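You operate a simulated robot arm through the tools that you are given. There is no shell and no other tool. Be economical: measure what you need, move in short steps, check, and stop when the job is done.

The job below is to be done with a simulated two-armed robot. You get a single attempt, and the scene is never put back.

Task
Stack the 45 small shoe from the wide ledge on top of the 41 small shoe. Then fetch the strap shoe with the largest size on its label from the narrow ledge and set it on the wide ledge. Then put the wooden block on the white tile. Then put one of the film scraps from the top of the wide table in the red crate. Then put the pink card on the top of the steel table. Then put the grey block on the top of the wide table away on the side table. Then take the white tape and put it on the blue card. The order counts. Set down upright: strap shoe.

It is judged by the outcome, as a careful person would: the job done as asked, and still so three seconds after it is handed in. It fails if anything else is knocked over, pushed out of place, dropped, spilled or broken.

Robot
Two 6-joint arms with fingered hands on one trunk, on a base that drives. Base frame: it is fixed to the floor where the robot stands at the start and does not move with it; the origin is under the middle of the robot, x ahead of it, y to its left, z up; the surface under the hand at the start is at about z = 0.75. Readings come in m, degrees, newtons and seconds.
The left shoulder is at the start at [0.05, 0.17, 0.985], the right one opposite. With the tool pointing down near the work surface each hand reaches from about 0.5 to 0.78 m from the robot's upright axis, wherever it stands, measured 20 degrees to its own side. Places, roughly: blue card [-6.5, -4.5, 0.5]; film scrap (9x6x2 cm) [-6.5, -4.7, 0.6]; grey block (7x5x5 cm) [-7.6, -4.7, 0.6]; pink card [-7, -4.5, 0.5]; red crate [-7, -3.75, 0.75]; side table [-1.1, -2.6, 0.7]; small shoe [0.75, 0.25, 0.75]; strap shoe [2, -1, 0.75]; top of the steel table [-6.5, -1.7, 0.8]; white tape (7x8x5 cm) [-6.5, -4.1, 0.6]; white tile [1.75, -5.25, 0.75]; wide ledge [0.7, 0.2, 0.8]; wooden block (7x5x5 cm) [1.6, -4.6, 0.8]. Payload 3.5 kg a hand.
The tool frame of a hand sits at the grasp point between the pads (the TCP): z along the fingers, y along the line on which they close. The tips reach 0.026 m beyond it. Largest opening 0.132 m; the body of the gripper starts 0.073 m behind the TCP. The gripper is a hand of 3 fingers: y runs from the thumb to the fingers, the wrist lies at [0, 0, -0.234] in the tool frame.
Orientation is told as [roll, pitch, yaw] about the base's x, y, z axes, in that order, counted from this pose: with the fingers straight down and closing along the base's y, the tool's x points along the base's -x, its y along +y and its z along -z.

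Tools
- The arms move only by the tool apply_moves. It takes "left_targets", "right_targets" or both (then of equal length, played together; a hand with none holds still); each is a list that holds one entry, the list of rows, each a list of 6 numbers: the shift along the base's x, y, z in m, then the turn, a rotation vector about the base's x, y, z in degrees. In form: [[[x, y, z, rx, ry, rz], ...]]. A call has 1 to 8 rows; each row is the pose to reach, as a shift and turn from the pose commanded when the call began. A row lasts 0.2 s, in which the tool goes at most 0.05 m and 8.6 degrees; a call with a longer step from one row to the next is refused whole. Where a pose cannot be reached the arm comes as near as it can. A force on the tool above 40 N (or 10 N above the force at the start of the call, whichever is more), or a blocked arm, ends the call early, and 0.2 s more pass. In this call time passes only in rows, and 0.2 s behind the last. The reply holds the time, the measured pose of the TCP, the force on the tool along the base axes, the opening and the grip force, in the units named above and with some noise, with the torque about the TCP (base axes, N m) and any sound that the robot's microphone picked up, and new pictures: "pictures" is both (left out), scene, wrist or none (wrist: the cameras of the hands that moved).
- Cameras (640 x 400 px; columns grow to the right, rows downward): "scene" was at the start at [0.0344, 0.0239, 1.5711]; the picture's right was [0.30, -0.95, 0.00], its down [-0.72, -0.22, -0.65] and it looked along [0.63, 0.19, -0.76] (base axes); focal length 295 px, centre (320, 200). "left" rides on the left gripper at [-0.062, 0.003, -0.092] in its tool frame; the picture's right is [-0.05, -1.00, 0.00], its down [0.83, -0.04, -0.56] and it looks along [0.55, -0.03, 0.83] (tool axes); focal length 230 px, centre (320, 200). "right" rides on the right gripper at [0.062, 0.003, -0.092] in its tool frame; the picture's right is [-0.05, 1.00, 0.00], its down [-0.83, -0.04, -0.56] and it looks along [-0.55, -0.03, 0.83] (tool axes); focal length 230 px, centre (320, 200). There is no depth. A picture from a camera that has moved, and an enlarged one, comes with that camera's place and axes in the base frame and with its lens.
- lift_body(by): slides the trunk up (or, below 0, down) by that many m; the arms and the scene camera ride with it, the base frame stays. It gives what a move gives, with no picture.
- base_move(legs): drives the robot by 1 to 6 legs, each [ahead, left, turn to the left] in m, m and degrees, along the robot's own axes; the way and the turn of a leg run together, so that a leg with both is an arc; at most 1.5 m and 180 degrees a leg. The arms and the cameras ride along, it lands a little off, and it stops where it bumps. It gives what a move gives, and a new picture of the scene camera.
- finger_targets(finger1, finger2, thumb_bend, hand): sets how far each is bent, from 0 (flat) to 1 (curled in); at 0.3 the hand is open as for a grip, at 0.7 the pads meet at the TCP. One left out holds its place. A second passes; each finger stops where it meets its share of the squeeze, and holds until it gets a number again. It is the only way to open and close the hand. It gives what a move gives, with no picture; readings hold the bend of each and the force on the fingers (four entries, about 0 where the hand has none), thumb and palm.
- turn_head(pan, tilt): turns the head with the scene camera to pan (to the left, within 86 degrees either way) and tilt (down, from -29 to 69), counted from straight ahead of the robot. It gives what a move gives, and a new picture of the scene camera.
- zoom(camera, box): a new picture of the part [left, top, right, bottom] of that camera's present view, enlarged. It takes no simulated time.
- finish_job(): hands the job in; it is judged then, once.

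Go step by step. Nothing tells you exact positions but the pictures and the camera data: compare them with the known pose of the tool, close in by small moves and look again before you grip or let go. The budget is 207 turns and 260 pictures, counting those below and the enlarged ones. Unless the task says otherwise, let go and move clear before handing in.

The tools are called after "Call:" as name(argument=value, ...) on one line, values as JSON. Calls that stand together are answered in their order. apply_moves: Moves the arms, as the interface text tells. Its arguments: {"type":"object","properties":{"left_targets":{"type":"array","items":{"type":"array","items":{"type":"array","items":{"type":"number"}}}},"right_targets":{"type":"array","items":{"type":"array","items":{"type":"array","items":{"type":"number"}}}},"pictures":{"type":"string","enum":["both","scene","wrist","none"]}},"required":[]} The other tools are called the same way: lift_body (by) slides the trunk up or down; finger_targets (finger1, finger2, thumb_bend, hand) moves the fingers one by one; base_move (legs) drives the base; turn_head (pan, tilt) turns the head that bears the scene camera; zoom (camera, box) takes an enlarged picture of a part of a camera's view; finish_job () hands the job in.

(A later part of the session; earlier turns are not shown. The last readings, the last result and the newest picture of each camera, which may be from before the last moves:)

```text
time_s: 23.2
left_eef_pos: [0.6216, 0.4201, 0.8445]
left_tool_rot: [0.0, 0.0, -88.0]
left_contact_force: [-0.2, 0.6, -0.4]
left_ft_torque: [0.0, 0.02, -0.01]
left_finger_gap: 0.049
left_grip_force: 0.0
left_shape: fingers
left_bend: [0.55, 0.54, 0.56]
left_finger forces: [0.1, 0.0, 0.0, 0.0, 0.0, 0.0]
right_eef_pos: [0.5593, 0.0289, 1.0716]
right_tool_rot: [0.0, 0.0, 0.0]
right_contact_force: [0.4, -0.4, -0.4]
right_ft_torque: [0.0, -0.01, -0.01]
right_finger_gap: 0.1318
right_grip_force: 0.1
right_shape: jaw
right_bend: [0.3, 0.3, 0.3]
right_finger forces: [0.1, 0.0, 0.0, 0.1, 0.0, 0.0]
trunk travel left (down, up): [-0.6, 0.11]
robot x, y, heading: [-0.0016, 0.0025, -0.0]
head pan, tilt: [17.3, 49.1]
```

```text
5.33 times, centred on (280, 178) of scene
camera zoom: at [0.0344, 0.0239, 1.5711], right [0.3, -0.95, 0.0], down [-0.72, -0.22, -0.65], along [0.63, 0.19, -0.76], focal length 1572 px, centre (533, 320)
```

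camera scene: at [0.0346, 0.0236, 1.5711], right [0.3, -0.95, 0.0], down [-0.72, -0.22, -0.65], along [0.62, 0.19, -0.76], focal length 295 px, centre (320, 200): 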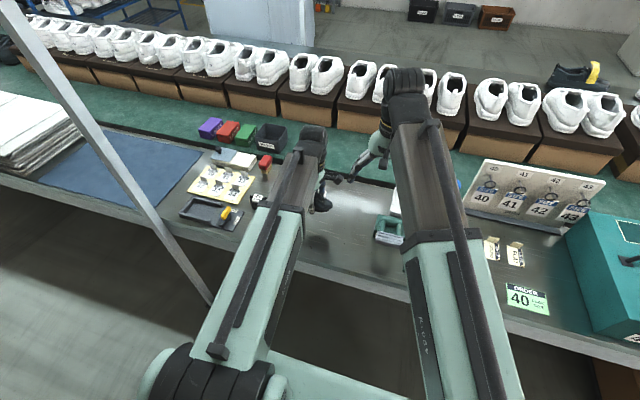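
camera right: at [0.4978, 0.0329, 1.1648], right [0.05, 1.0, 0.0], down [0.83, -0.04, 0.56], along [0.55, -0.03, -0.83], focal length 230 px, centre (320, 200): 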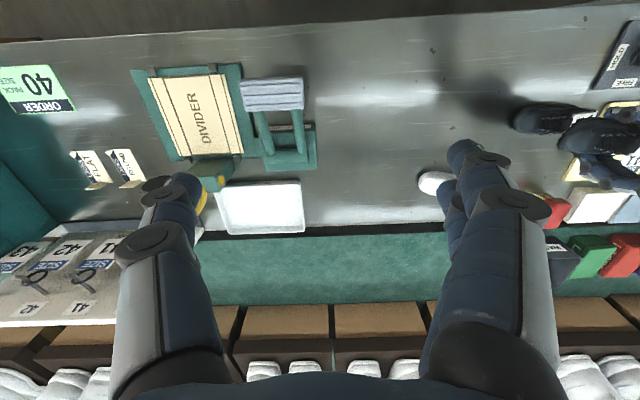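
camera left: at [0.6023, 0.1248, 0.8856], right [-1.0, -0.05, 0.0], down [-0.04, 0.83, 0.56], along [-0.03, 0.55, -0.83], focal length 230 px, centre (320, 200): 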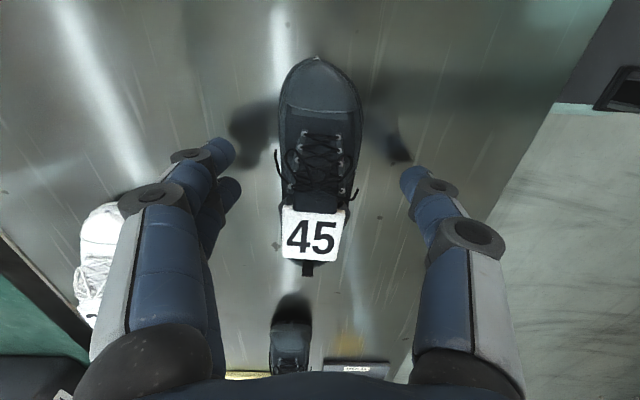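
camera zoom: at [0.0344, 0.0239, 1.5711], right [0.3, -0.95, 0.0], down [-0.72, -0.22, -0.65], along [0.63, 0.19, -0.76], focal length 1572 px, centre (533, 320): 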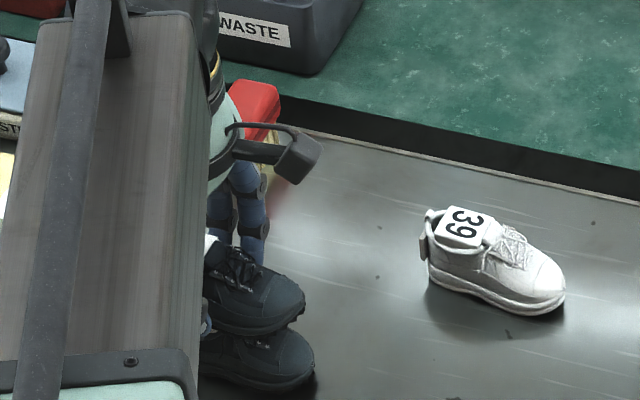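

The shoe rests without finger forces. I open fully and rise.

Call:
finger_targets(hand="left", finger1=0.4, finger2=0.4, thumb_bend=0.4)

Call:
zoom(camera="right", box=[480, 70, 640, 170])

Call:
apply_moves(left_targets=[[[0, 0, 0.02, 0, 0, 0], [0, 0, 0.05, 0, 0, 0], [0, 0, 0.09, 0, 0, 0], [0, 0, 0.13, 0, 0, 0], [-0.02, 0.02, 0.17, 0, 0, 0], [-0.05, 0.03, 0.2, 0, 0, 0], [-0.09, 0.04, 0.2, 0, 0, 0], [-0.13, 0.04, 0.2, 0, 0, 0]]], pictures="both")

Call:
zoom(camera="right", box=[480, 70, 640, 170])

```text
time_s: 24.2
left_eef_pos: [0.6222, 0.4193, 0.8449]
left_tool_rot: [0.0, 0.0, -88.0]
left_contact_force: [-0.4, -0.4, -0.4]
left_ft_torque: [-0.02, -0.02, 0.01]
left_finger_gap: 0.1008
left_grip_force: 0.1
left_shape: fingers
left_bend: [0.4, 0.4, 0.4]
left_finger forces: [0.0, 0.0, 0.1, 0.0, 0.0, 0.0]
right_eef_pos: [0.5588, 0.0298, 1.0729]
right_tool_rot: [-0.1, 0.0, 0.1]
right_contact_force: [-0.3, 0.0, -0.2]
right_ft_torque: [-0.04, 0.03, 0.02]
right_finger_gap: 0.1317
right_grip_force: 0.2
right_shape: jaw
right_bend: [0.3, 0.3, 0.3]
right_finger forces: [0.1, 0.0, 0.0, 0.0, 0.0, 0.0]
trunk travel left (down, up): [-0.6, 0.11]
robot x, y, heading: [-0.0004, 0.0015, -0.1]
head pan, tilt: [17.3, 49.1]
```

```text
4.00 times, centred on (560, 120) of right
camera zoom: at [0.4975, 0.032, 1.1649], right [0.05, 1.0, 0.0], down [0.83, -0.04, 0.56], along [0.55, -0.03, -0.83], focal length 920 px, centre (-640, 520)
```

zoom: 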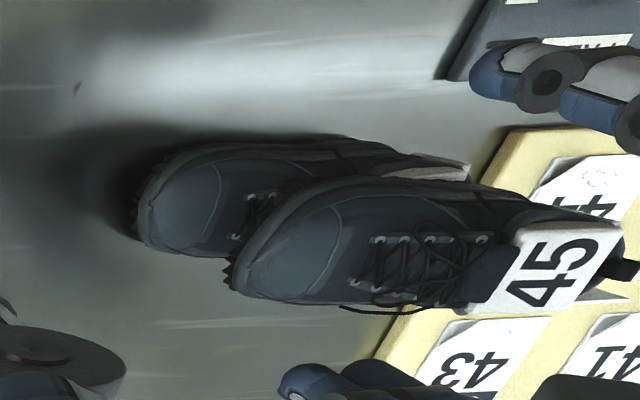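

```text
time_s: 26.0
left_eef_pos: [0.4933, 0.4592, 1.0471]
left_tool_rot: [0.0, 0.0, -87.9]
left_contact_force: [-0.5, -0.3, -0.2]
left_ft_torque: [0.0, 0.01, -0.02]
left_finger_gap: 0.1009
left_grip_force: 0.1
left_shape: fingers
left_bend: [0.4, 0.4, 0.4]
left_finger forces: [0.0, 0.0, 0.0, 0.1, 0.0, 0.0]
right_eef_pos: [0.5581, 0.0289, 1.0723]
right_tool_rot: [0.0, -0.1, -0.1]
right_contact_force: [0.4, -0.5, -0.5]
right_ft_torque: [-0.01, 0.0, 0.0]
right_finger_gap: 0.1317
right_grip_force: 0.0
right_shape: jaw
right_bend: [0.3, 0.3, 0.3]
right_finger forces: [0.1, 0.0, 0.1, 0.0, 0.0, 0.0]
trunk travel left (down, up): [-0.6, 0.11]
robot x, y, heading: [0.0004, -0.0006, -0.0]
head pan, tilt: [17.3, 49.1]
camera scene: at [0.034, 0.0238, 1.5712], right [0.3, -0.95, 0.0], down [-0.72, -0.22, -0.65], along [0.63, 0.19, -0.76], focal length 295 px, centre (320, 200)
camera left: at [0.4977, 0.3972, 1.1376], right [-1.0, -0.09, 0.0], down [-0.07, 0.83, 0.56], along [-0.05, 0.55, -0.83], focal length 230 px, centre (320, 200)
```

scene: 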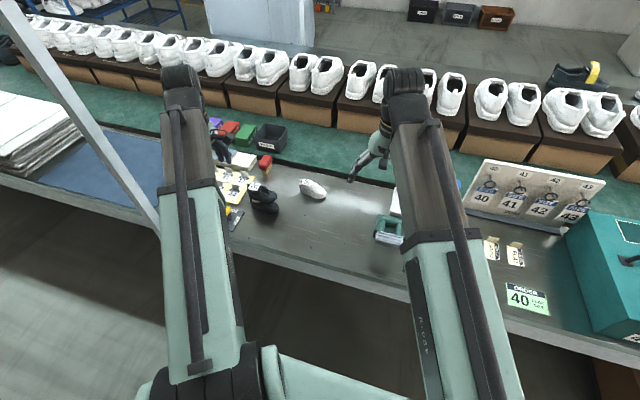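
left: 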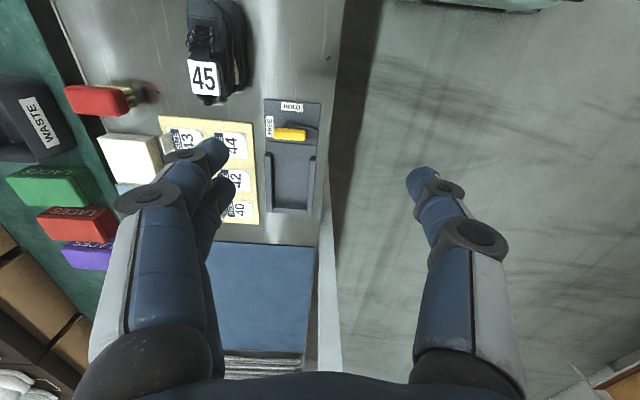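

```text
4.00 times, centred on (560, 120) of right
camera zoom: at [0.4972, 0.0319, 1.1651], right [0.05, 1.0, 0.0], down [0.83, -0.04, 0.56], along [0.55, -0.03, -0.83], focal length 920 px, centre (-640, 520)
```

zoom: 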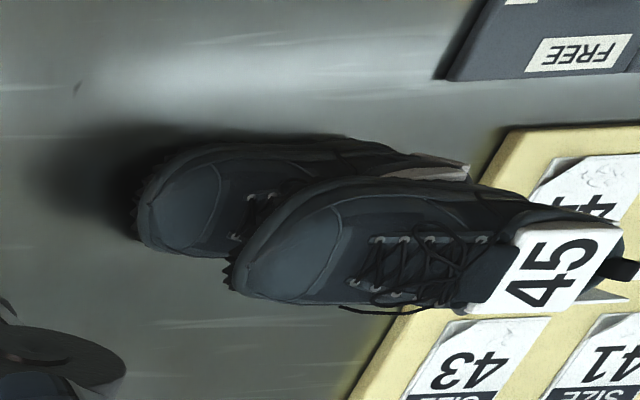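

The stack stands steady. Next I look toward the narrow ledge at about [2, -1] and around.

Call:
turn_head(pan=-25, tilt=25)

Call:
turn_head(pan=-80, tilt=20)

Call:
turn_head(pan=40, tilt=20)

```text
time_s: 27.1
left_eef_pos: [0.4944, 0.4592, 1.0464]
left_tool_rot: [0.0, 0.0, -88.0]
left_contact_force: [0.0, 0.0, -0.1]
left_ft_torque: [0.01, 0.02, 0.04]
left_finger_gap: 0.1012
left_grip_force: 0.1
left_shape: fingers
left_bend: [0.4, 0.4, 0.4]
left_finger forces: [0.0, 0.0, 0.0, 0.0, 0.0, 0.0]
right_eef_pos: [0.558, 0.0286, 1.0719]
right_tool_rot: [0.0, -0.1, 0.0]
right_contact_force: [0.5, -0.7, -0.3]
right_ft_torque: [-0.01, 0.01, -0.02]
right_finger_gap: 0.1322
right_grip_force: 0.0
right_shape: jaw
right_bend: [0.3, 0.3, 0.3]
right_finger forces: [0.0, 0.0, 0.0, 0.0, 0.1, 0.0]
trunk travel left (down, up): [-0.6, 0.11]
robot x, y, heading: [-0.0003, -0.0012, -0.1]
head pan, tilt: [-25.0, 25.0]
camera scene: at [0.0436, -0.0381, 1.6074], right [-0.42, -0.91, 0.0], down [-0.38, 0.18, -0.91], along [0.82, -0.38, -0.42], focal length 295 px, centre (320, 200)
```

scene: 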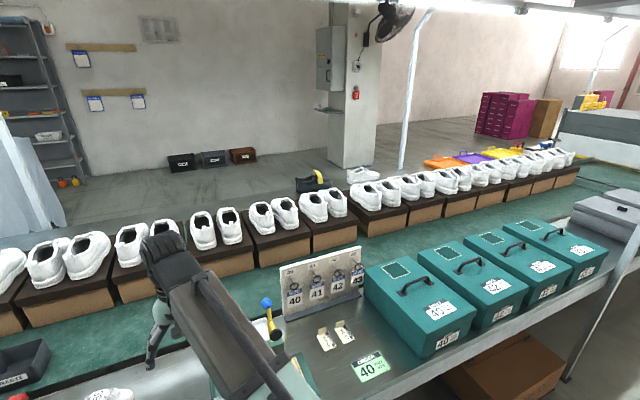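

```text
time_s: 28.3
left_eef_pos: [0.4939, 0.4585, 1.0461]
left_tool_rot: [0.0, 0.0, -88.0]
left_contact_force: [0.2, 0.5, 0.3]
left_ft_torque: [-0.01, -0.02, 0.01]
left_finger_gap: 0.1013
left_grip_force: 0.0
left_shape: fingers
left_bend: [0.4, 0.4, 0.4]
left_finger forces: [0.0, 0.1, 0.1, 0.0, 0.0, 0.0]
right_eef_pos: [0.557, 0.0277, 1.0731]
right_tool_rot: [0.0, 0.1, 0.0]
right_contact_force: [-0.7, -0.6, -0.2]
right_ft_torque: [0.0, -0.01, 0.02]
right_finger_gap: 0.132
right_grip_force: 0.0
right_shape: jaw
right_bend: [0.3, 0.3, 0.3]
right_finger forces: [0.1, 0.0, 0.1, 0.0, 0.0, 0.0]
trunk travel left (down, up): [-0.6, 0.11]
robot x, y, heading: [-0.0005, 0.0003, 0.1]
head pan, tilt: [-80.0, 20.0]
camera scene: at [-0.0236, -0.0909, 1.6155], right [-0.98, -0.17, 0.0], down [-0.06, 0.34, -0.94], along [0.16, -0.93, -0.34], focal length 295 px, centre (320, 200)
```

scene: 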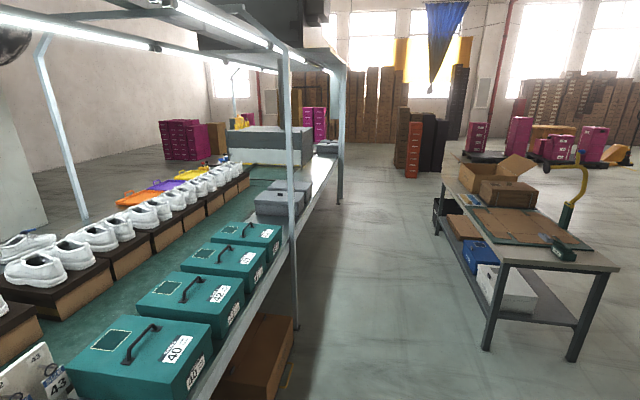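

```text
time_s: 30.3
left_eef_pos: [0.4943, 0.4588, 1.0463]
left_tool_rot: [-0.1, -0.1, -88.1]
left_contact_force: [0.2, 0.9, -0.6]
left_ft_torque: [-0.02, 0.01, 0.02]
left_finger_gap: 0.1012
left_grip_force: 0.0
left_shape: fingers
left_bend: [0.4, 0.4, 0.4]
left_finger forces: [0.0, 0.1, 0.0, 0.0, 0.0, 0.0]
right_eef_pos: [0.5584, 0.0289, 1.0715]
right_tool_rot: [0.0, 0.0, 0.0]
right_contact_force: [-0.7, 0.6, -0.7]
right_ft_torque: [0.01, -0.03, 0.0]
right_finger_gap: 0.1321
right_grip_force: 0.0
right_shape: jaw
right_bend: [0.3, 0.3, 0.3]
right_finger forces: [0.0, 0.0, 0.0, 0.1, 0.1, 0.1]
trunk travel left (down, up): [-0.6, 0.11]
robot x, y, heading: [-0.0023, 0.0049, -0.1]
head pan, tilt: [40.0, 20.0]
camera scene: at [0.0315, 0.0606, 1.6155], right [0.64, -0.77, 0.0], down [-0.26, -0.22, -0.94], along [0.72, 0.6, -0.34], focal length 295 px, centre (320, 200)
```

scene: 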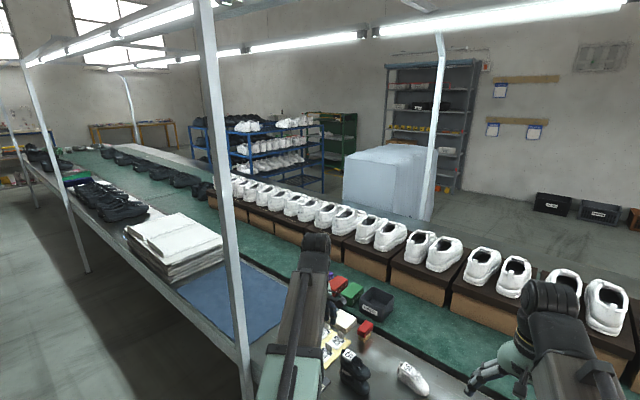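

The ledge with the strap shoes seems to be on the far side of the line, which ends somewhere near y = -4. I back off, turn right and drive along the aisle to look for the way round.

Call:
base_move(legs=[[-0.4, 0, 0], [0, 0, -90]])

Call:
turn_head(pan=30, tilt=15)

```text
time_s: 36.6
left_eef_pos: [0.0675, -0.4871, 1.0453]
left_tool_rot: [0.0, 0.0, -177.1]
left_contact_force: [-0.4, -0.4, -0.4]
left_ft_torque: [0.02, 0.01, -0.01]
left_finger_gap: 0.1011
left_grip_force: 0.1
left_shape: fingers
left_bend: [0.4, 0.4, 0.4]
left_finger forces: [0.1, 0.0, 0.1, 0.0, 0.0, 0.0]
right_eef_pos: [-0.3633, -0.5601, 1.0719]
right_tool_rot: [0.0, -0.1, -88.9]
right_contact_force: [0.5, 0.1, 0.0]
right_ft_torque: [-0.02, -0.03, 0.0]
right_finger_gap: 0.132
right_grip_force: 0.0
right_shape: jaw
right_bend: [0.3, 0.3, 0.3]
right_finger forces: [0.1, 0.1, 0.0, 0.0, 0.0, 0.0]
trunk travel left (down, up): [-0.6, 0.11]
robot x, y, heading: [-0.3995, 0.0004, -88.8]
head pan, tilt: [40.0, 20.0]
camera scene: at [-0.3396, -0.0311, 1.6155], right [-0.76, -0.66, 0.0], down [-0.22, 0.26, -0.94], along [0.62, -0.71, -0.34], focal length 295 px, centre (320, 200)
```

scene: 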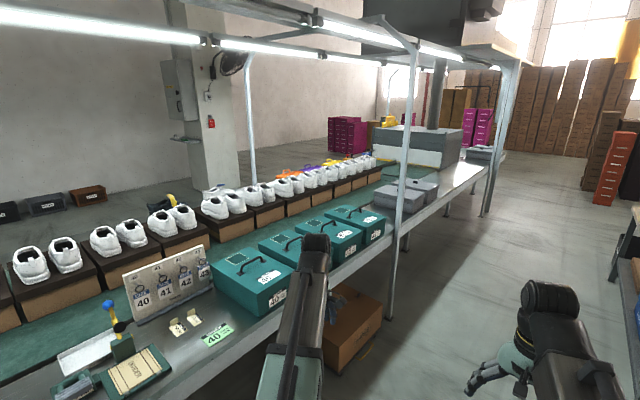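

```text
time_s: 37.3
left_eef_pos: [0.0666, -0.4882, 1.046]
left_tool_rot: [0.1, 0.0, -177.0]
left_contact_force: [-0.6, 1.0, -0.5]
left_ft_torque: [-0.02, -0.01, 0.01]
left_finger_gap: 0.1011
left_grip_force: 0.1
left_shape: fingers
left_bend: [0.4, 0.4, 0.4]
left_finger forces: [0.1, 0.0, 0.0, 0.1, 0.0, 0.0]
right_eef_pos: [-0.3607, -0.5595, 1.0719]
right_tool_rot: [0.0, 0.0, -89.0]
right_contact_force: [-0.2, -0.7, 0.3]
right_ft_torque: [0.0, 0.0, 0.0]
right_finger_gap: 0.1317
right_grip_force: 0.1
right_shape: jaw
right_bend: [0.3, 0.3, 0.3]
right_finger forces: [0.0, 0.0, 0.0, 0.0, 0.1, 0.1]
trunk travel left (down, up): [-0.6, 0.11]
robot x, y, heading: [-0.3991, 0.0001, -88.9]
head pan, tilt: [30.0, 15.0]
camera scene: at [-0.3525, -0.0408, 1.6236], right [-0.86, -0.51, 0.0], down [-0.13, 0.22, -0.97], along [0.5, -0.83, -0.26], focal length 295 px, centre (320, 200)
```

scene: 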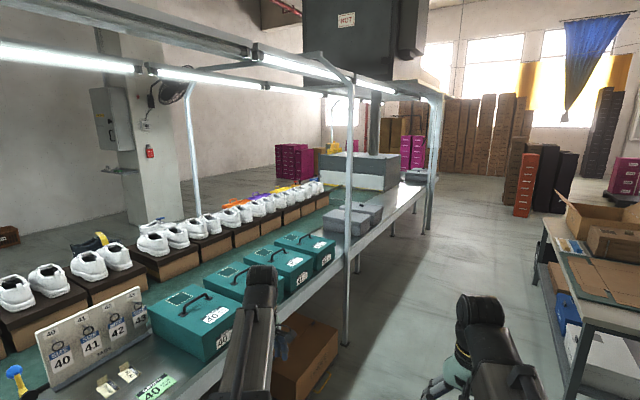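

The aisle is clear; the line seems to end at around y = -4.5. I drive down the aisle.

Call:
base_move(legs=[[1.2, 0.2, 0], [1.5, 0, 0], [1.2, 0, 0]])

Call:
turn_head(pan=70, tilt=20)

```text
time_s: 56.3
left_eef_pos: [0.6667, -4.3178, 1.0458]
left_tool_rot: [0.0, -0.1, -170.5]
left_contact_force: [-0.7, -0.1, 0.5]
left_ft_torque: [-0.02, 0.01, 0.03]
left_finger_gap: 0.1011
left_grip_force: 0.0
left_shape: fingers
left_bend: [0.4, 0.4, 0.4]
left_finger forces: [0.0, 0.0, 0.1, 0.1, 0.1, 0.1]
right_eef_pos: [0.25, -4.4387, 1.0717]
right_tool_rot: [0.0, 0.0, -82.5]
right_contact_force: [-0.2, -0.1, -0.3]
right_ft_torque: [0.03, 0.02, -0.01]
right_finger_gap: 0.1319
right_grip_force: 0.1
right_shape: jaw
right_bend: [0.3, 0.3, 0.3]
right_finger forces: [0.1, 0.0, 0.0, 0.0, 0.0, 0.0]
trunk travel left (down, up): [-0.6, 0.11]
robot x, y, heading: [0.1459, -3.8887, -82.4]
head pan, tilt: [30.0, 15.0]
camera scene: at [0.199, -3.923, 1.6236], right [-0.79, -0.61, 0.0], down [-0.16, 0.21, -0.97], along [0.59, -0.77, -0.26], focal length 295 px, centre (320, 200)
```

scene: 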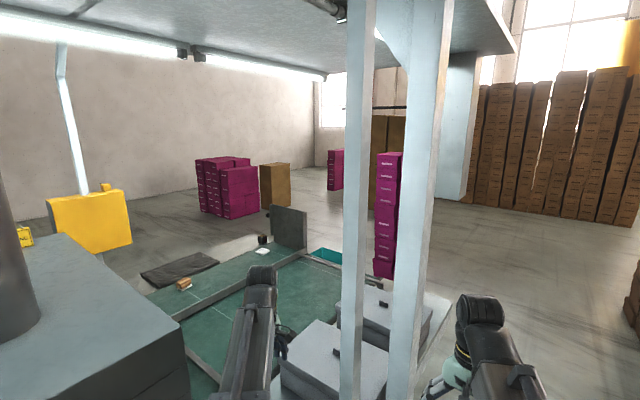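

```text
time_s: 57.4
left_eef_pos: [0.6666, -4.3185, 1.0459]
left_tool_rot: [0.0, 0.0, -170.5]
left_contact_force: [0.2, 0.4, -0.4]
left_ft_torque: [0.02, -0.02, -0.02]
left_finger_gap: 0.101
left_grip_force: 0.0
left_shape: fingers
left_bend: [0.4, 0.4, 0.4]
left_finger forces: [0.0, 0.1, 0.0, 0.0, 0.0, 0.1]
right_eef_pos: [0.2487, -4.4398, 1.0722]
right_tool_rot: [0.0, 0.0, -82.4]
right_contact_force: [-0.2, 0.8, 0.2]
right_ft_torque: [0.0, 0.0, 0.0]
right_finger_gap: 0.1321
right_grip_force: 0.1
right_shape: jaw
right_bend: [0.3, 0.3, 0.3]
right_finger forces: [0.0, 0.0, 0.0, 0.0, 0.1, 0.0]
trunk travel left (down, up): [-0.6, 0.11]
robot x, y, heading: [0.1464, -3.8864, -82.4]
head pan, tilt: [70.0, 20.0]
camera scene: at [0.2329, -3.8687, 1.6155], right [-0.22, -0.98, 0.0], down [-0.33, 0.07, -0.94], along [0.92, -0.2, -0.34], focal length 295 px, centre (320, 200)
```

scene: 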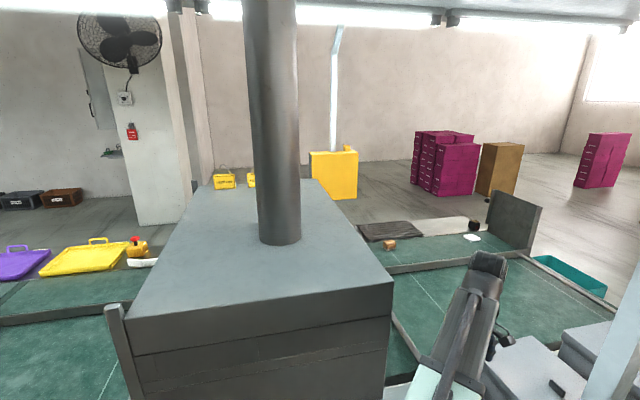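

I drifted left and the left arm is near a post, so I back up along the same path, then go right and straighten.

Call:
base_move(legs=[[-0.6, 0, 0], [0, -0.35, -7.5]])

Call:
turn_head(pan=20, tilt=25)

```text
time_s: 62.5
left_eef_pos: [0.1783, -3.821, 1.0467]
left_tool_rot: [0.0, 0.0, -178.5]
left_contact_force: [0.0, 0.3, 0.0]
left_ft_torque: [-0.03, -0.01, 0.0]
left_finger_gap: 0.1013
left_grip_force: 0.0
left_shape: fingers
left_bend: [0.4, 0.4, 0.4]
left_finger forces: [0.0, 0.0, 0.1, 0.1, 0.1, 0.1]
right_eef_pos: [-0.2531, -3.8832, 1.0719]
right_tool_rot: [-0.1, 0.0, -90.6]
right_contact_force: [0.6, 0.2, 0.0]
right_ft_torque: [0.03, -0.01, 0.02]
right_finger_gap: 0.132
right_grip_force: 0.0
right_shape: jaw
right_bend: [0.3, 0.3, 0.3]
right_finger forces: [0.0, 0.1, 0.0, 0.1, 0.0, 0.0]
trunk travel left (down, up): [-0.6, 0.11]
robot x, y, heading: [-0.2775, -3.3242, -90.3]
head pan, tilt: [70.0, 20.0]
camera scene: at [-0.1893, -3.316, 1.6156], right [-0.35, -0.94, 0.0], down [-0.32, 0.12, -0.94], along [0.88, -0.33, -0.34], focal length 295 px, centre (320, 200)
```

scene: 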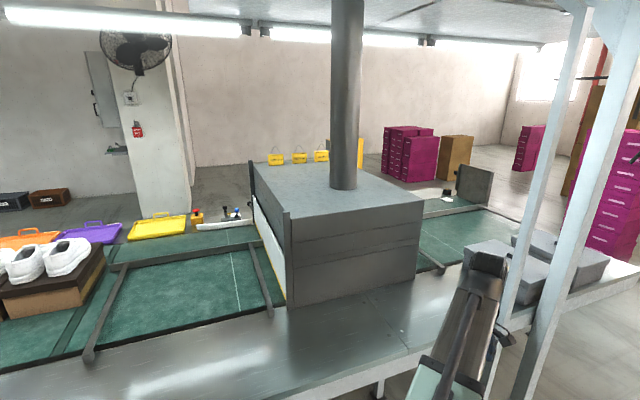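

```text
time_s: 63.7
left_eef_pos: [0.1785, -3.8215, 1.0468]
left_tool_rot: [0.0, 0.1, -178.5]
left_contact_force: [0.2, -0.1, 0.4]
left_ft_torque: [-0.02, 0.01, 0.01]
left_finger_gap: 0.1009
left_grip_force: 0.1
left_shape: fingers
left_bend: [0.4, 0.4, 0.4]
left_finger forces: [0.1, 0.0, 0.0, 0.0, 0.1, 0.0]
right_eef_pos: [-0.2528, -3.8826, 1.0722]
right_tool_rot: [0.0, -0.1, -90.5]
right_contact_force: [0.3, -0.1, 0.0]
right_ft_torque: [-0.01, 0.0, 0.02]
right_finger_gap: 0.1319
right_grip_force: 0.0
right_shape: jaw
right_bend: [0.3, 0.3, 0.3]
right_finger forces: [0.1, 0.0, 0.1, 0.0, 0.0, 0.0]
trunk travel left (down, up): [-0.6, 0.11]
robot x, y, heading: [-0.2763, -3.3244, -90.7]
head pan, tilt: [20.0, 25.0]
camera scene: at [-0.2445, -3.3702, 1.6074], right [-0.94, -0.33, 0.0], down [-0.14, 0.4, -0.91], along [0.3, -0.85, -0.42], focal length 295 px, centre (320, 200)
```

scene: 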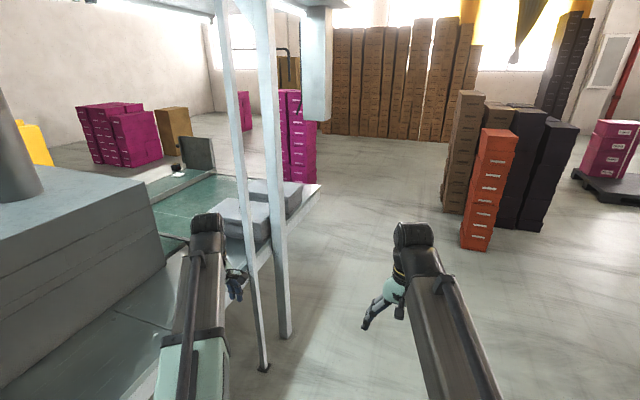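

The line ends at about y = -5.3 with free floor behind it. I tuck the hands in and go round the end of the line.

Call:
apply_moves(left_targets=[[[-0.05, 0.03, 0, 0, 0, 0], [-0.1, 0.06, 0, 0, 0, 0], [-0.15, 0.08, 0, 0, 0, 0], [-0.2, 0.1, 0, 0, 0, 0]]], right_targets=[[[-0.05, 0.03, 0, 0, 0, 0], [-0.1, 0.06, 0, 0, 0, 0], [-0.14, 0.1, 0, 0, 0, 0], [-0.16, 0.13, 0, 0, 0, 0]]], pictures="none")

Call:
base_move(legs=[[1.4, -0.1, -1], [1.35, 0, 0]])

Call:
turn_head(pan=70, tilt=22)

```text
refused: row 1 steps farther than a row can; nothing moved
```

```text
time_s: 75.4
left_eef_pos: [-0.1251, -6.3035, 1.0464]
left_tool_rot: [0.1, -0.1, 175.0]
left_contact_force: [1.0, 0.5, -0.3]
left_ft_torque: [-0.06, 0.05, 0.03]
left_finger_gap: 0.1012
left_grip_force: 0.1
left_shape: fingers
left_bend: [0.4, 0.4, 0.4]
left_finger forces: [0.0, 0.0, 0.0, 0.0, 0.0, 0.1]
right_eef_pos: [-0.5597, -6.3172, 1.0722]
right_tool_rot: [-0.1, -0.1, -96.8]
right_contact_force: [0.7, 0.2, -0.2]
right_ft_torque: [-0.03, 0.01, -0.02]
right_finger_gap: 0.1318
right_grip_force: 0.0
right_shape: jaw
right_bend: [0.3, 0.3, 0.3]
right_finger forces: [0.1, 0.0, 0.0, 0.1, 0.0, 0.1]
trunk travel left (down, up): [-0.6, 0.11]
robot x, y, heading: [-0.5197, -5.7608, -96.8]
head pan, tilt: [20.0, 25.0]
stopped in leg 2: the robot was blocked; the commanded pose is now the measured one
camera scene: at [-0.495, -5.8069, 1.6075], right [-0.97, -0.23, 0.0], down [-0.1, 0.41, -0.91], along [0.21, -0.88, -0.42], focal length 295 px, centre (320, 200)
```

scene: 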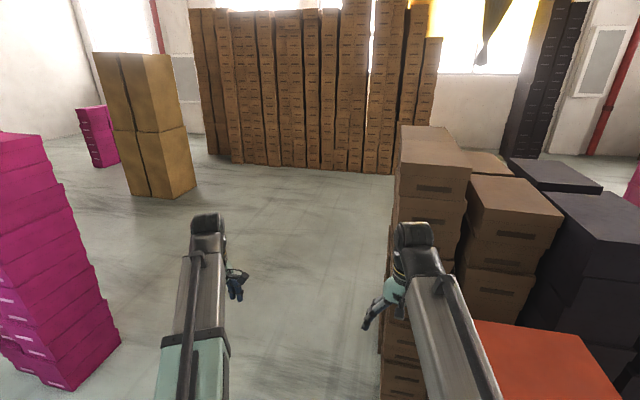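

```text
time_s: 76.5
left_eef_pos: [-0.1278, -6.3053, 1.0456]
left_tool_rot: [0.0, 0.0, 174.9]
left_contact_force: [-0.1, 0.2, -0.1]
left_ft_torque: [0.0, -0.01, 0.0]
left_finger_gap: 0.1012
left_grip_force: 0.1
left_shape: fingers
left_bend: [0.4, 0.4, 0.4]
left_finger forces: [0.0, 0.0, 0.0, 0.1, 0.1, 0.0]
right_eef_pos: [-0.561, -6.3198, 1.0706]
right_tool_rot: [-0.1, 0.1, -97.0]
right_contact_force: [0.6, 0.1, 0.5]
right_ft_torque: [0.01, 0.0, -0.01]
right_finger_gap: 0.1317
right_grip_force: 0.1
right_shape: jaw
right_bend: [0.3, 0.3, 0.3]
right_finger forces: [0.0, 0.1, 0.0, 0.0, 0.1, 0.0]
trunk travel left (down, up): [-0.6, 0.11]
robot x, y, heading: [-0.5241, -5.7602, -96.7]
head pan, tilt: [70.0, 22.0]
camera scene: at [-0.4347, -5.7618, 1.6123], right [-0.45, -0.89, 0.0], down [-0.33, 0.17, -0.93], along [0.83, -0.42, -0.37], focal length 295 px, centre (320, 200)
```

scene: 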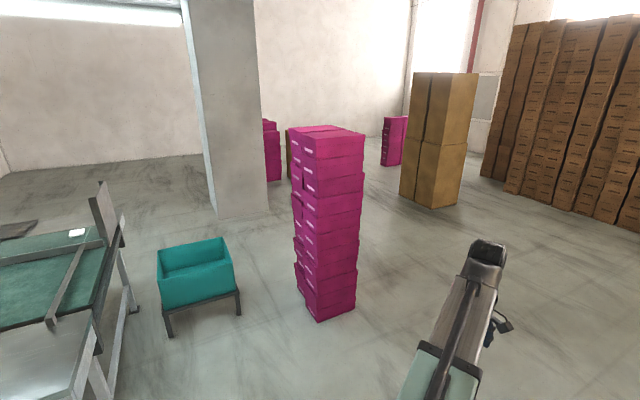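

I touched a box stack slightly on the right; nothing moved visibly. The way leads left, then south round the magenta stack at about [1.15, -6.6]; first I strafe left and straighten.

Call:
base_move(legs=[[0.05, 0.6, 6.5]])

Call:
turn_head(pan=-30, tilt=25)

Call:
turn_head(pan=15, tilt=30)

```text
time_s: 79.9
left_eef_pos: [0.529, -6.3381, 1.0454]
left_tool_rot: [0.0, -0.2, -177.9]
left_contact_force: [0.6, -0.1, -0.2]
left_ft_torque: [-0.03, 0.01, -0.02]
left_finger_gap: 0.1012
left_grip_force: 0.0
left_shape: fingers
left_bend: [0.4, 0.4, 0.4]
left_finger forces: [0.0, 0.1, 0.0, 0.0, 0.0, 0.1]
right_eef_pos: [0.099, -6.405, 1.0711]
right_tool_rot: [-0.1, 0.0, -89.9]
right_contact_force: [0.7, 0.3, -0.3]
right_ft_torque: [0.01, 0.0, -0.03]
right_finger_gap: 0.1321
right_grip_force: 0.1
right_shape: jaw
right_bend: [0.3, 0.3, 0.3]
right_finger forces: [0.0, 0.0, 0.0, 0.0, 0.0, 0.0]
trunk travel left (down, up): [-0.6, 0.11]
robot x, y, heading: [0.0762, -5.8447, -89.6]
head pan, tilt: [70.0, 22.0]
camera scene: at [0.1579, -5.8363, 1.6122], right [-0.34, -0.94, 0.0], down [-0.35, 0.13, -0.93], along [0.87, -0.31, -0.38], focal length 295 px, centre (320, 200)
```

scene: 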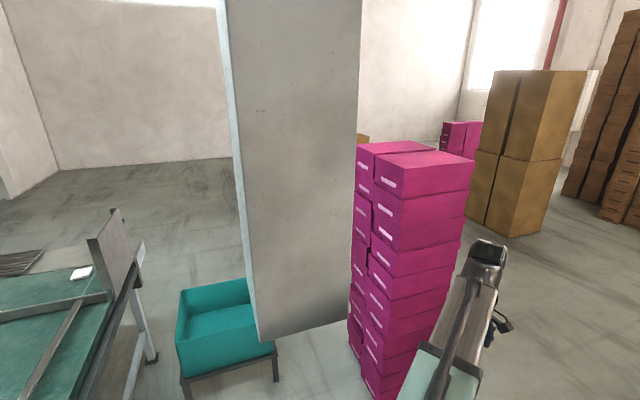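

```text
time_s: 81.7
left_eef_pos: [0.5295, -6.3377, 1.0465]
left_tool_rot: [0.0, 0.1, -177.9]
left_contact_force: [-0.2, -0.6, -0.2]
left_ft_torque: [0.0, 0.0, 0.01]
left_finger_gap: 0.1012
left_grip_force: 0.0
left_shape: fingers
left_bend: [0.4, 0.4, 0.4]
left_finger forces: [0.0, 0.0, 0.0, 0.0, 0.1, 0.0]
right_eef_pos: [0.1, -6.4047, 1.0719]
right_tool_rot: [-0.1, 0.0, -89.9]
right_contact_force: [0.0, 0.5, 0.6]
right_ft_torque: [-0.01, 0.0, 0.0]
right_finger_gap: 0.1319
right_grip_force: 0.0
right_shape: jaw
right_bend: [0.3, 0.3, 0.3]
right_finger forces: [0.0, 0.1, 0.1, 0.1, 0.1, 0.1]
trunk travel left (down, up): [-0.6, 0.11]
robot x, y, heading: [0.0726, -5.844, -89.9]
head pan, tilt: [-30.0, 25.0]
camera scene: at [0.024, -5.8847, 1.6074], right [-0.87, 0.5, 0.0], down [0.21, 0.37, -0.91], along [-0.45, -0.79, -0.42], focal length 295 px, centre (320, 200)
```

scene: 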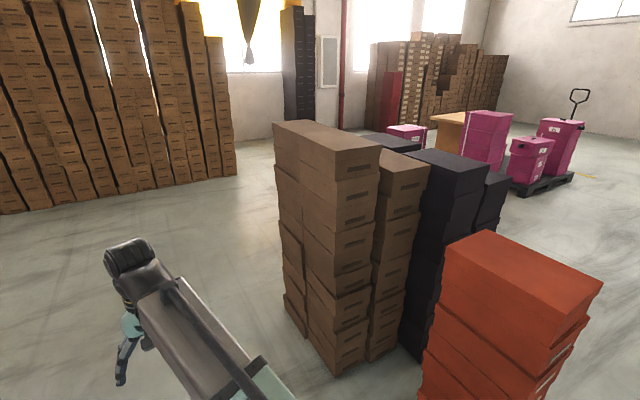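

```text
time_s: 82.8
left_eef_pos: [0.5284, -6.3398, 1.0463]
left_tool_rot: [0.0, 0.0, -178.0]
left_contact_force: [-0.5, 0.0, 0.6]
left_ft_torque: [0.04, 0.0, 0.03]
left_finger_gap: 0.1012
left_grip_force: 0.1
left_shape: fingers
left_bend: [0.4, 0.4, 0.4]
left_finger forces: [0.1, 0.1, 0.0, 0.1, 0.0, 0.0]
right_eef_pos: [0.0997, -6.4044, 1.0709]
right_tool_rot: [-0.1, -0.1, -90.0]
right_contact_force: [-0.5, -0.3, -0.6]
right_ft_torque: [-0.02, -0.01, 0.01]
right_finger_gap: 0.132
right_grip_force: 0.1
right_shape: jaw
right_bend: [0.3, 0.3, 0.3]
right_finger forces: [0.0, 0.1, 0.1, 0.1, 0.0, 0.0]
trunk travel left (down, up): [-0.6, 0.11]
robot x, y, heading: [0.0712, -5.8452, -89.5]
head pan, tilt: [15.0, 30.0]
camera scene: at [0.0934, -5.8921, 1.5995], right [-0.97, -0.26, 0.0], down [-0.13, 0.48, -0.87], along [0.23, -0.84, -0.5], focal length 295 px, centre (320, 200)
```

scene: 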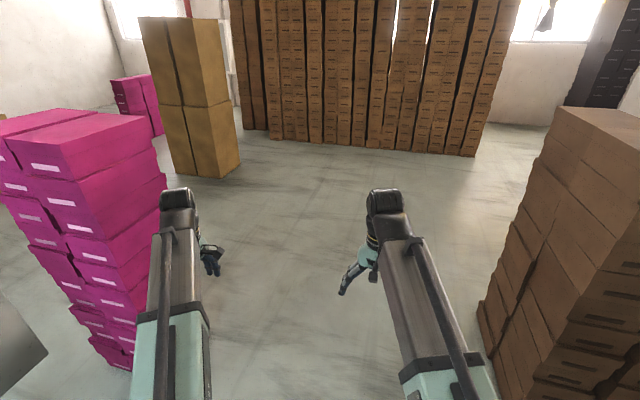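

The big white panel hangs from above at about [0.57, -5.95] (bottom z 1.16), so I keep away from it. Going straight south past the magenta stack.

Call:
base_move(legs=[[1.0, 0, 0]])

Call:
base_move(legs=[[0.85, 0, 0]])

Call:
turn_head(pan=75, tilt=25)

```text
time_s: 88.1
left_eef_pos: [0.5712, -7.3548, 1.0462]
left_tool_rot: [0.0, 0.0, -175.8]
left_contact_force: [0.4, 0.4, 0.0]
left_ft_torque: [0.03, 0.05, 0.01]
left_finger_gap: 0.1013
left_grip_force: 0.2
left_shape: fingers
left_bend: [0.4, 0.4, 0.4]
left_finger forces: [0.0, 0.1, 0.0, 0.1, 0.0, 0.0]
right_eef_pos: [0.1445, -7.4363, 1.0713]
right_tool_rot: [-0.1, 0.0, -87.7]
right_contact_force: [-0.6, 0.1, -0.2]
right_ft_torque: [0.0, 0.0, 0.03]
right_finger_gap: 0.1319
right_grip_force: 0.1
right_shape: jaw
right_bend: [0.3, 0.3, 0.3]
right_finger forces: [0.0, 0.1, 0.0, 0.0, 0.0, 0.0]
trunk travel left (down, up): [-0.6, 0.11]
robot x, y, heading: [0.0916, -6.8841, -87.6]
head pan, tilt: [15.0, 30.0]
camera scene: at [0.1187, -6.9254, 1.5994], right [-0.95, -0.3, 0.0], down [-0.15, 0.48, -0.87], along [0.26, -0.83, -0.5], focal length 295 px, centre (320, 200)
```

scene: 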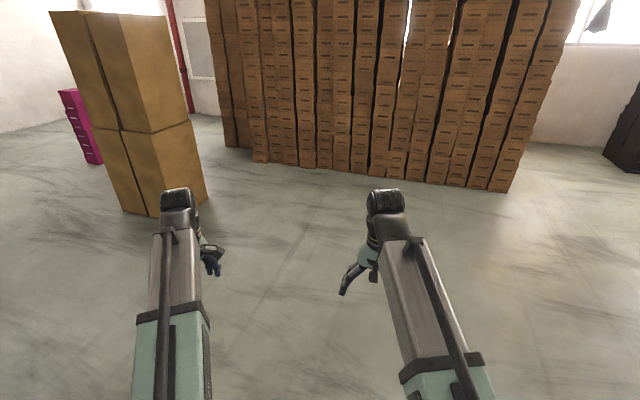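

```text
time_s: 92.7
left_eef_pos: [0.5796, -8.2284, 1.0455]
left_tool_rot: [-0.1, -0.1, -177.5]
left_contact_force: [0.0, 0.0, -0.3]
left_ft_torque: [0.03, -0.03, 0.02]
left_finger_gap: 0.1012
left_grip_force: 0.0
left_shape: fingers
left_bend: [0.4, 0.4, 0.4]
left_finger forces: [0.0, 0.0, 0.0, 0.0, 0.0, 0.1]
right_eef_pos: [0.1501, -8.2979, 1.0713]
right_tool_rot: [-0.1, -0.1, -89.5]
right_contact_force: [0.5, -0.3, -0.6]
right_ft_torque: [0.03, 0.0, 0.01]
right_finger_gap: 0.1318
right_grip_force: 0.2
right_shape: jaw
right_bend: [0.3, 0.3, 0.3]
right_finger forces: [0.0, 0.0, 0.1, 0.0, 0.1, 0.1]
trunk travel left (down, up): [-0.6, 0.11]
robot x, y, heading: [0.1182, -7.7377, -89.4]
head pan, tilt: [15.0, 30.0]
camera scene: at [0.1398, -7.7847, 1.5994], right [-0.96, -0.27, 0.0], down [-0.13, 0.48, -0.87], along [0.23, -0.83, -0.5], focal length 295 px, centre (320, 200)
```

scene: 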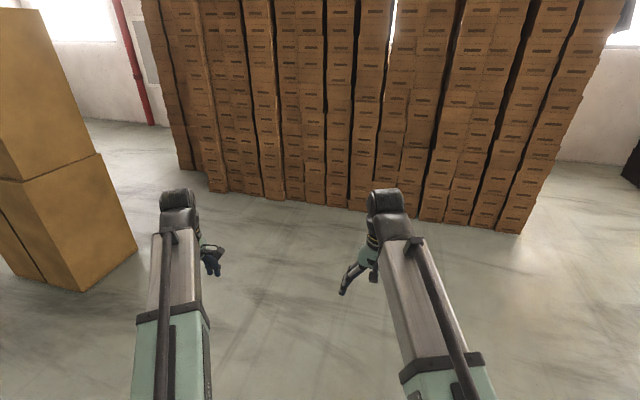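

```text
time_s: 94.0
left_eef_pos: [0.578, -8.2277, 1.046]
left_tool_rot: [0.0, 0.0, -177.4]
left_contact_force: [-0.4, 0.6, 0.0]
left_ft_torque: [0.0, 0.0, -0.02]
left_finger_gap: 0.1014
left_grip_force: 0.1
left_shape: fingers
left_bend: [0.4, 0.4, 0.4]
left_finger forces: [0.0, 0.0, 0.0, 0.1, 0.1, 0.0]
right_eef_pos: [0.1499, -8.2982, 1.0718]
right_tool_rot: [0.0, 0.0, -89.5]
right_contact_force: [-0.1, 0.0, -0.6]
right_ft_torque: [-0.01, 0.0, -0.01]
right_finger_gap: 0.1318
right_grip_force: 0.1
right_shape: jaw
right_bend: [0.3, 0.3, 0.3]
right_finger forces: [0.0, 0.1, 0.0, 0.0, 0.0, 0.0]
trunk travel left (down, up): [-0.6, 0.11]
robot x, y, heading: [0.114, -7.7383, -89.0]
head pan, tilt: [75.0, 25.0]
camera scene: at [0.2047, -7.72, 1.6074], right [-0.25, -0.97, 0.0], down [-0.41, 0.11, -0.91], along [0.88, -0.23, -0.42], focal length 295 px, centre (320, 200)
```

scene: 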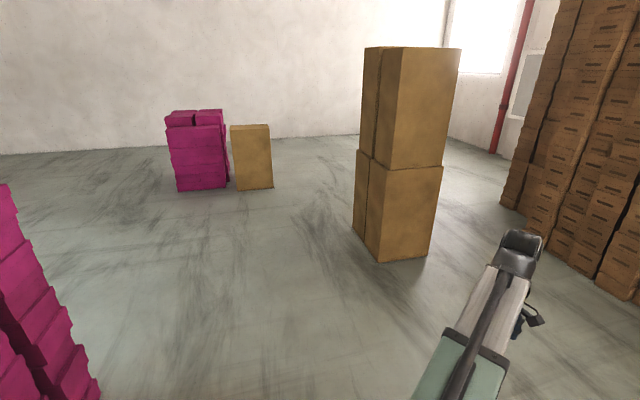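

The gap between the magenta stack and the tan boxes is wide. I turn left and drive east.

Call:
base_move(legs=[[0, 0, 89]])

Call:
turn_head(pan=0, tilt=25)

Call:
base_move(legs=[[1.4, 0, 0]])

```text
time_s: 98.1
left_eef_pos: [0.6249, -7.2967, 1.0467]
left_tool_rot: [-0.1, -0.1, -90.1]
left_contact_force: [-0.8, -0.1, 0.7]
left_ft_torque: [-0.02, -0.01, 0.03]
left_finger_gap: 0.1011
left_grip_force: 0.0
left_shape: fingers
left_bend: [0.4, 0.4, 0.4]
left_finger forces: [0.1, 0.0, 0.0, 0.1, 0.1, 0.0]
right_eef_pos: [0.6759, -7.7293, 1.0723]
right_tool_rot: [-0.1, 0.0, -2.2]
right_contact_force: [0.4, -0.4, 0.6]
right_ft_torque: [0.0, -0.02, 0.01]
right_finger_gap: 0.1319
right_grip_force: 0.0
right_shape: jaw
right_bend: [0.3, 0.3, 0.3]
right_finger forces: [0.0, 0.0, 0.1, 0.0, 0.0, 0.0]
trunk travel left (down, up): [-0.6, 0.11]
robot x, y, heading: [0.1175, -7.7353, -2.2]
head pan, tilt: [75.0, 25.0]
camera scene: at [0.1027, -7.6474, 1.6074], right [0.96, -0.29, 0.0], down [-0.12, -0.4, -0.91], along [0.26, 0.87, -0.42], focal length 295 px, centre (320, 200)
```

scene: 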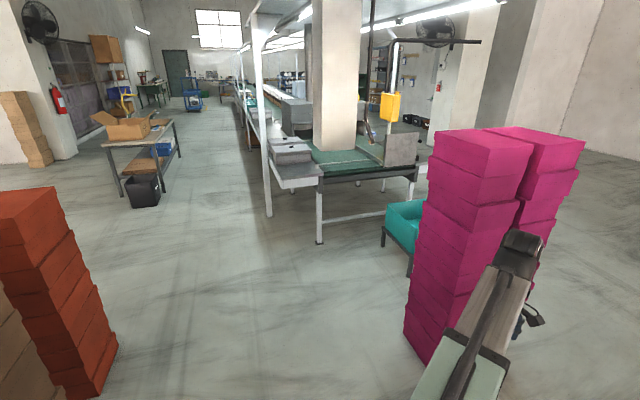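

```text
time_s: 99.6
left_eef_pos: [0.6249, -7.2973, 1.0452]
left_tool_rot: [0.1, 0.0, -90.2]
left_contact_force: [-0.5, 0.9, -0.2]
left_ft_torque: [-0.01, 0.0, 0.0]
left_finger_gap: 0.1012
left_grip_force: 0.0
left_shape: fingers
left_bend: [0.4, 0.4, 0.4]
left_finger forces: [0.0, 0.0, 0.0, 0.0, 0.0, 0.0]
right_eef_pos: [0.6773, -7.7288, 1.0713]
right_tool_rot: [-0.1, 0.0, -2.2]
right_contact_force: [-0.8, -0.3, -0.4]
right_ft_torque: [-0.02, 0.01, 0.03]
right_finger_gap: 0.1319
right_grip_force: 0.2
right_shape: jaw
right_bend: [0.3, 0.3, 0.3]
right_finger forces: [0.1, 0.0, 0.0, 0.0, 0.1, 0.0]
trunk travel left (down, up): [-0.6, 0.11]
robot x, y, heading: [0.1159, -7.7353, -1.9]
head pan, tilt: [0.0, 25.0]
camera scene: at [0.168, -7.7387, 1.6074], right [-0.03, -1.0, 0.0], down [-0.42, 0.01, -0.91], along [0.91, -0.03, -0.42], focal length 295 px, centre (320, 200)
```

scene: 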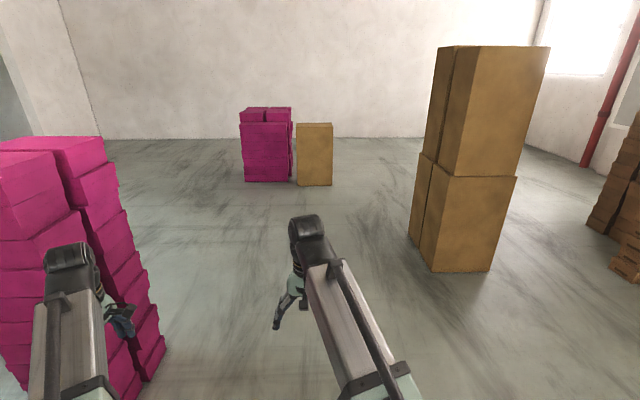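

```text
time_s: 106.4
left_eef_pos: [1.9988, -7.3484, 1.0453]
left_tool_rot: [0.0, 0.0, -90.4]
left_contact_force: [0.1, 0.1, -0.5]
left_ft_torque: [0.03, -0.02, 0.0]
left_finger_gap: 0.1012
left_grip_force: 0.1
left_shape: fingers
left_bend: [0.4, 0.4, 0.4]
left_finger forces: [0.1, 0.0, 0.1, 0.1, 0.0, 0.0]
right_eef_pos: [2.0461, -7.782, 1.072]
right_tool_rot: [-0.1, 0.0, -2.4]
right_contact_force: [0.2, 0.2, 0.2]
right_ft_torque: [0.02, 0.01, 0.01]
right_finger_gap: 0.1323
right_grip_force: 0.1
right_shape: jaw
right_bend: [0.3, 0.3, 0.3]
right_finger forces: [0.0, 0.0, 0.0, 0.0, 0.0, 0.0]
trunk travel left (down, up): [-0.6, 0.11]
robot x, y, heading: [1.4843, -7.7867, -2.0]
head pan, tilt: [0.0, 25.0]
camera scene: at [1.5382, -7.789, 1.6074], right [-0.04, -1.0, 0.0], down [-0.42, 0.02, -0.91], along [0.91, -0.04, -0.42], focal length 295 px, centre (320, 200)
```

scene: 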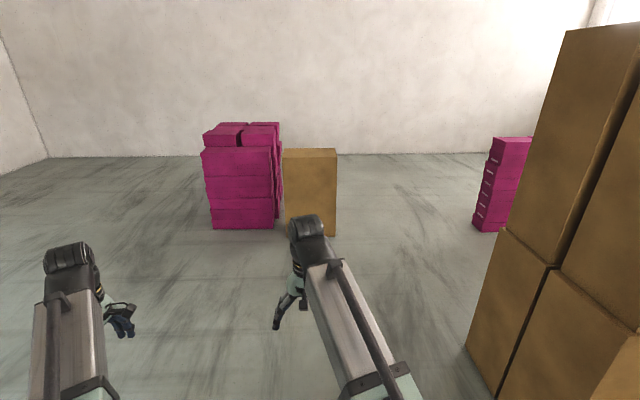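

Call:
base_move(legs=[[1.25, 0, 0], [0, 0, 92]])

Call:
turn_head(pan=15, tilt=20)

```text
time_s: 116.7
left_eef_pos: [2.2574, -7.3565, 1.046]
left_tool_rot: [-0.1, -0.1, 2.6]
left_contact_force: [0.6, -0.6, -0.4]
left_ft_torque: [-0.02, 0.02, -0.02]
left_finger_gap: 0.1015
left_grip_force: 0.0
left_shape: fingers
left_bend: [0.4, 0.4, 0.4]
left_finger forces: [0.1, 0.0, 0.0, 0.1, 0.1, 0.0]
right_eef_pos: [2.6883, -7.2871, 1.0716]
right_tool_rot: [0.0, -0.1, 90.5]
right_contact_force: [0.3, 1.5, 0.5]
right_ft_torque: [0.01, 0.0, 0.0]
right_finger_gap: 0.132
right_grip_force: 0.1
right_shape: jaw
right_bend: [0.3, 0.3, 0.3]
right_finger forces: [0.0, 0.1, 0.1, 0.0, 0.1, 0.0]
trunk travel left (down, up): [-0.6, 0.11]
robot x, y, heading: [2.7189, -7.8439, 90.8]
head pan, tilt: [0.0, 25.0]
camera scene: at [2.7209, -7.7941, 1.6074], right [1.0, 0.01, 0.0], down [0.0, -0.42, -0.91], along [-0.01, 0.91, -0.42], focal length 295 px, centre (320, 200)
```

scene: 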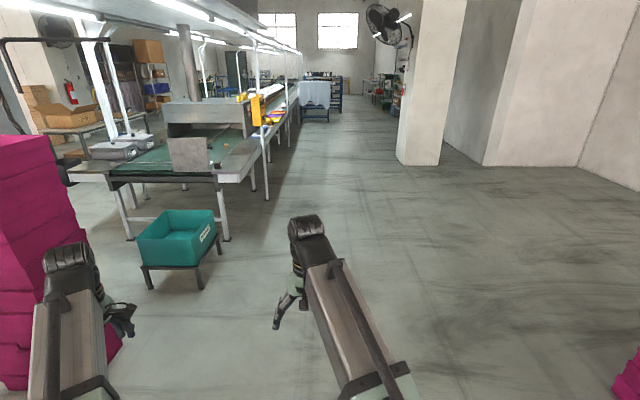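

```text
time_s: 117.4
left_eef_pos: [2.2576, -7.3569, 1.0461]
left_tool_rot: [-0.1, -0.1, 2.5]
left_contact_force: [0.2, -0.2, -0.5]
left_ft_torque: [-0.01, -0.01, -0.02]
left_finger_gap: 0.1013
left_grip_force: 0.0
left_shape: fingers
left_bend: [0.4, 0.4, 0.4]
left_finger forces: [0.1, 0.1, 0.0, 0.1, 0.0, 0.1]
right_eef_pos: [2.6885, -7.2877, 1.0714]
right_tool_rot: [0.0, 0.1, 90.5]
right_contact_force: [-0.3, 0.6, 0.0]
right_ft_torque: [0.0, 0.02, 0.03]
right_finger_gap: 0.1321
right_grip_force: 0.0
right_shape: jaw
right_bend: [0.3, 0.3, 0.3]
right_finger forces: [0.0, 0.0, 0.1, 0.0, 0.0, 0.1]
trunk travel left (down, up): [-0.6, 0.11]
robot x, y, heading: [2.7211, -7.8477, 90.8]
head pan, tilt: [15.0, 20.0]
camera scene: at [2.6969, -7.7965, 1.6155], right [0.96, 0.27, 0.0], down [0.09, -0.33, -0.94], along [-0.25, 0.91, -0.34], focal length 295 px, centre (320, 200)
```

scene: 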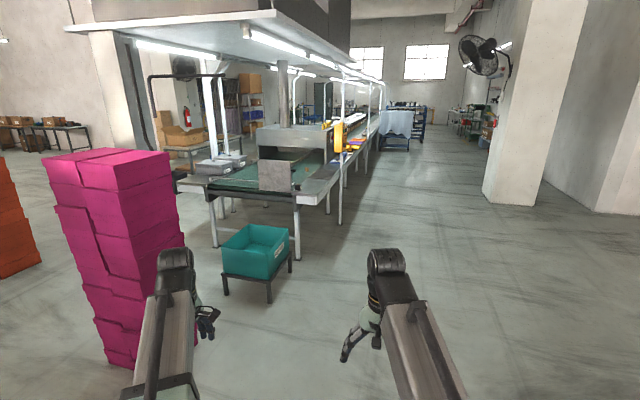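

The far aisle is clear along x ≈ 2.8. I drive north in checked stages.

Call:
base_move(legs=[[1.5, -0.1, -0.5], [1.5, 0, 0]])

```text
refused: leg 1 is longer than a leg can be; nothing moved
```

Call:
base_move(legs=[[1.45, -0.1, -0.5], [1.45, 0, 0]])

```text
time_s: 131.3
left_eef_pos: [2.4013, -4.4727, 1.0458]
left_tool_rot: [-0.1, 0.0, 1.3]
left_contact_force: [-0.2, 0.5, 0.4]
left_ft_torque: [0.0, 0.0, -0.01]
left_finger_gap: 0.1014
left_grip_force: 0.1
left_shape: fingers
left_bend: [0.4, 0.4, 0.4]
left_finger forces: [0.0, 0.1, 0.0, 0.0, 0.1, 0.1]
right_eef_pos: [2.8323, -4.4125, 1.0712]
right_tool_rot: [-0.1, 0.1, 89.3]
right_contact_force: [0.1, -0.1, 0.2]
right_ft_torque: [0.01, 0.02, 0.0]
right_finger_gap: 0.1318
right_grip_force: 0.0
right_shape: jaw
right_bend: [0.3, 0.3, 0.3]
right_finger forces: [0.1, 0.1, 0.1, 0.0, 0.0, 0.1]
trunk travel left (down, up): [-0.6, 0.11]
robot x, y, heading: [2.8562, -4.9718, 89.4]
head pan, tilt: [15.0, 20.0]
camera scene: at [2.831, -4.9209, 1.6155], right [0.97, 0.25, 0.0], down [0.09, -0.33, -0.94], along [-0.23, 0.91, -0.34], focal length 295 px, centre (320, 200)
```

scene: 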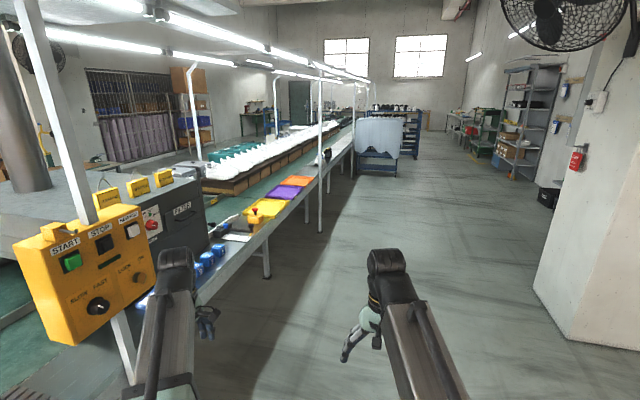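

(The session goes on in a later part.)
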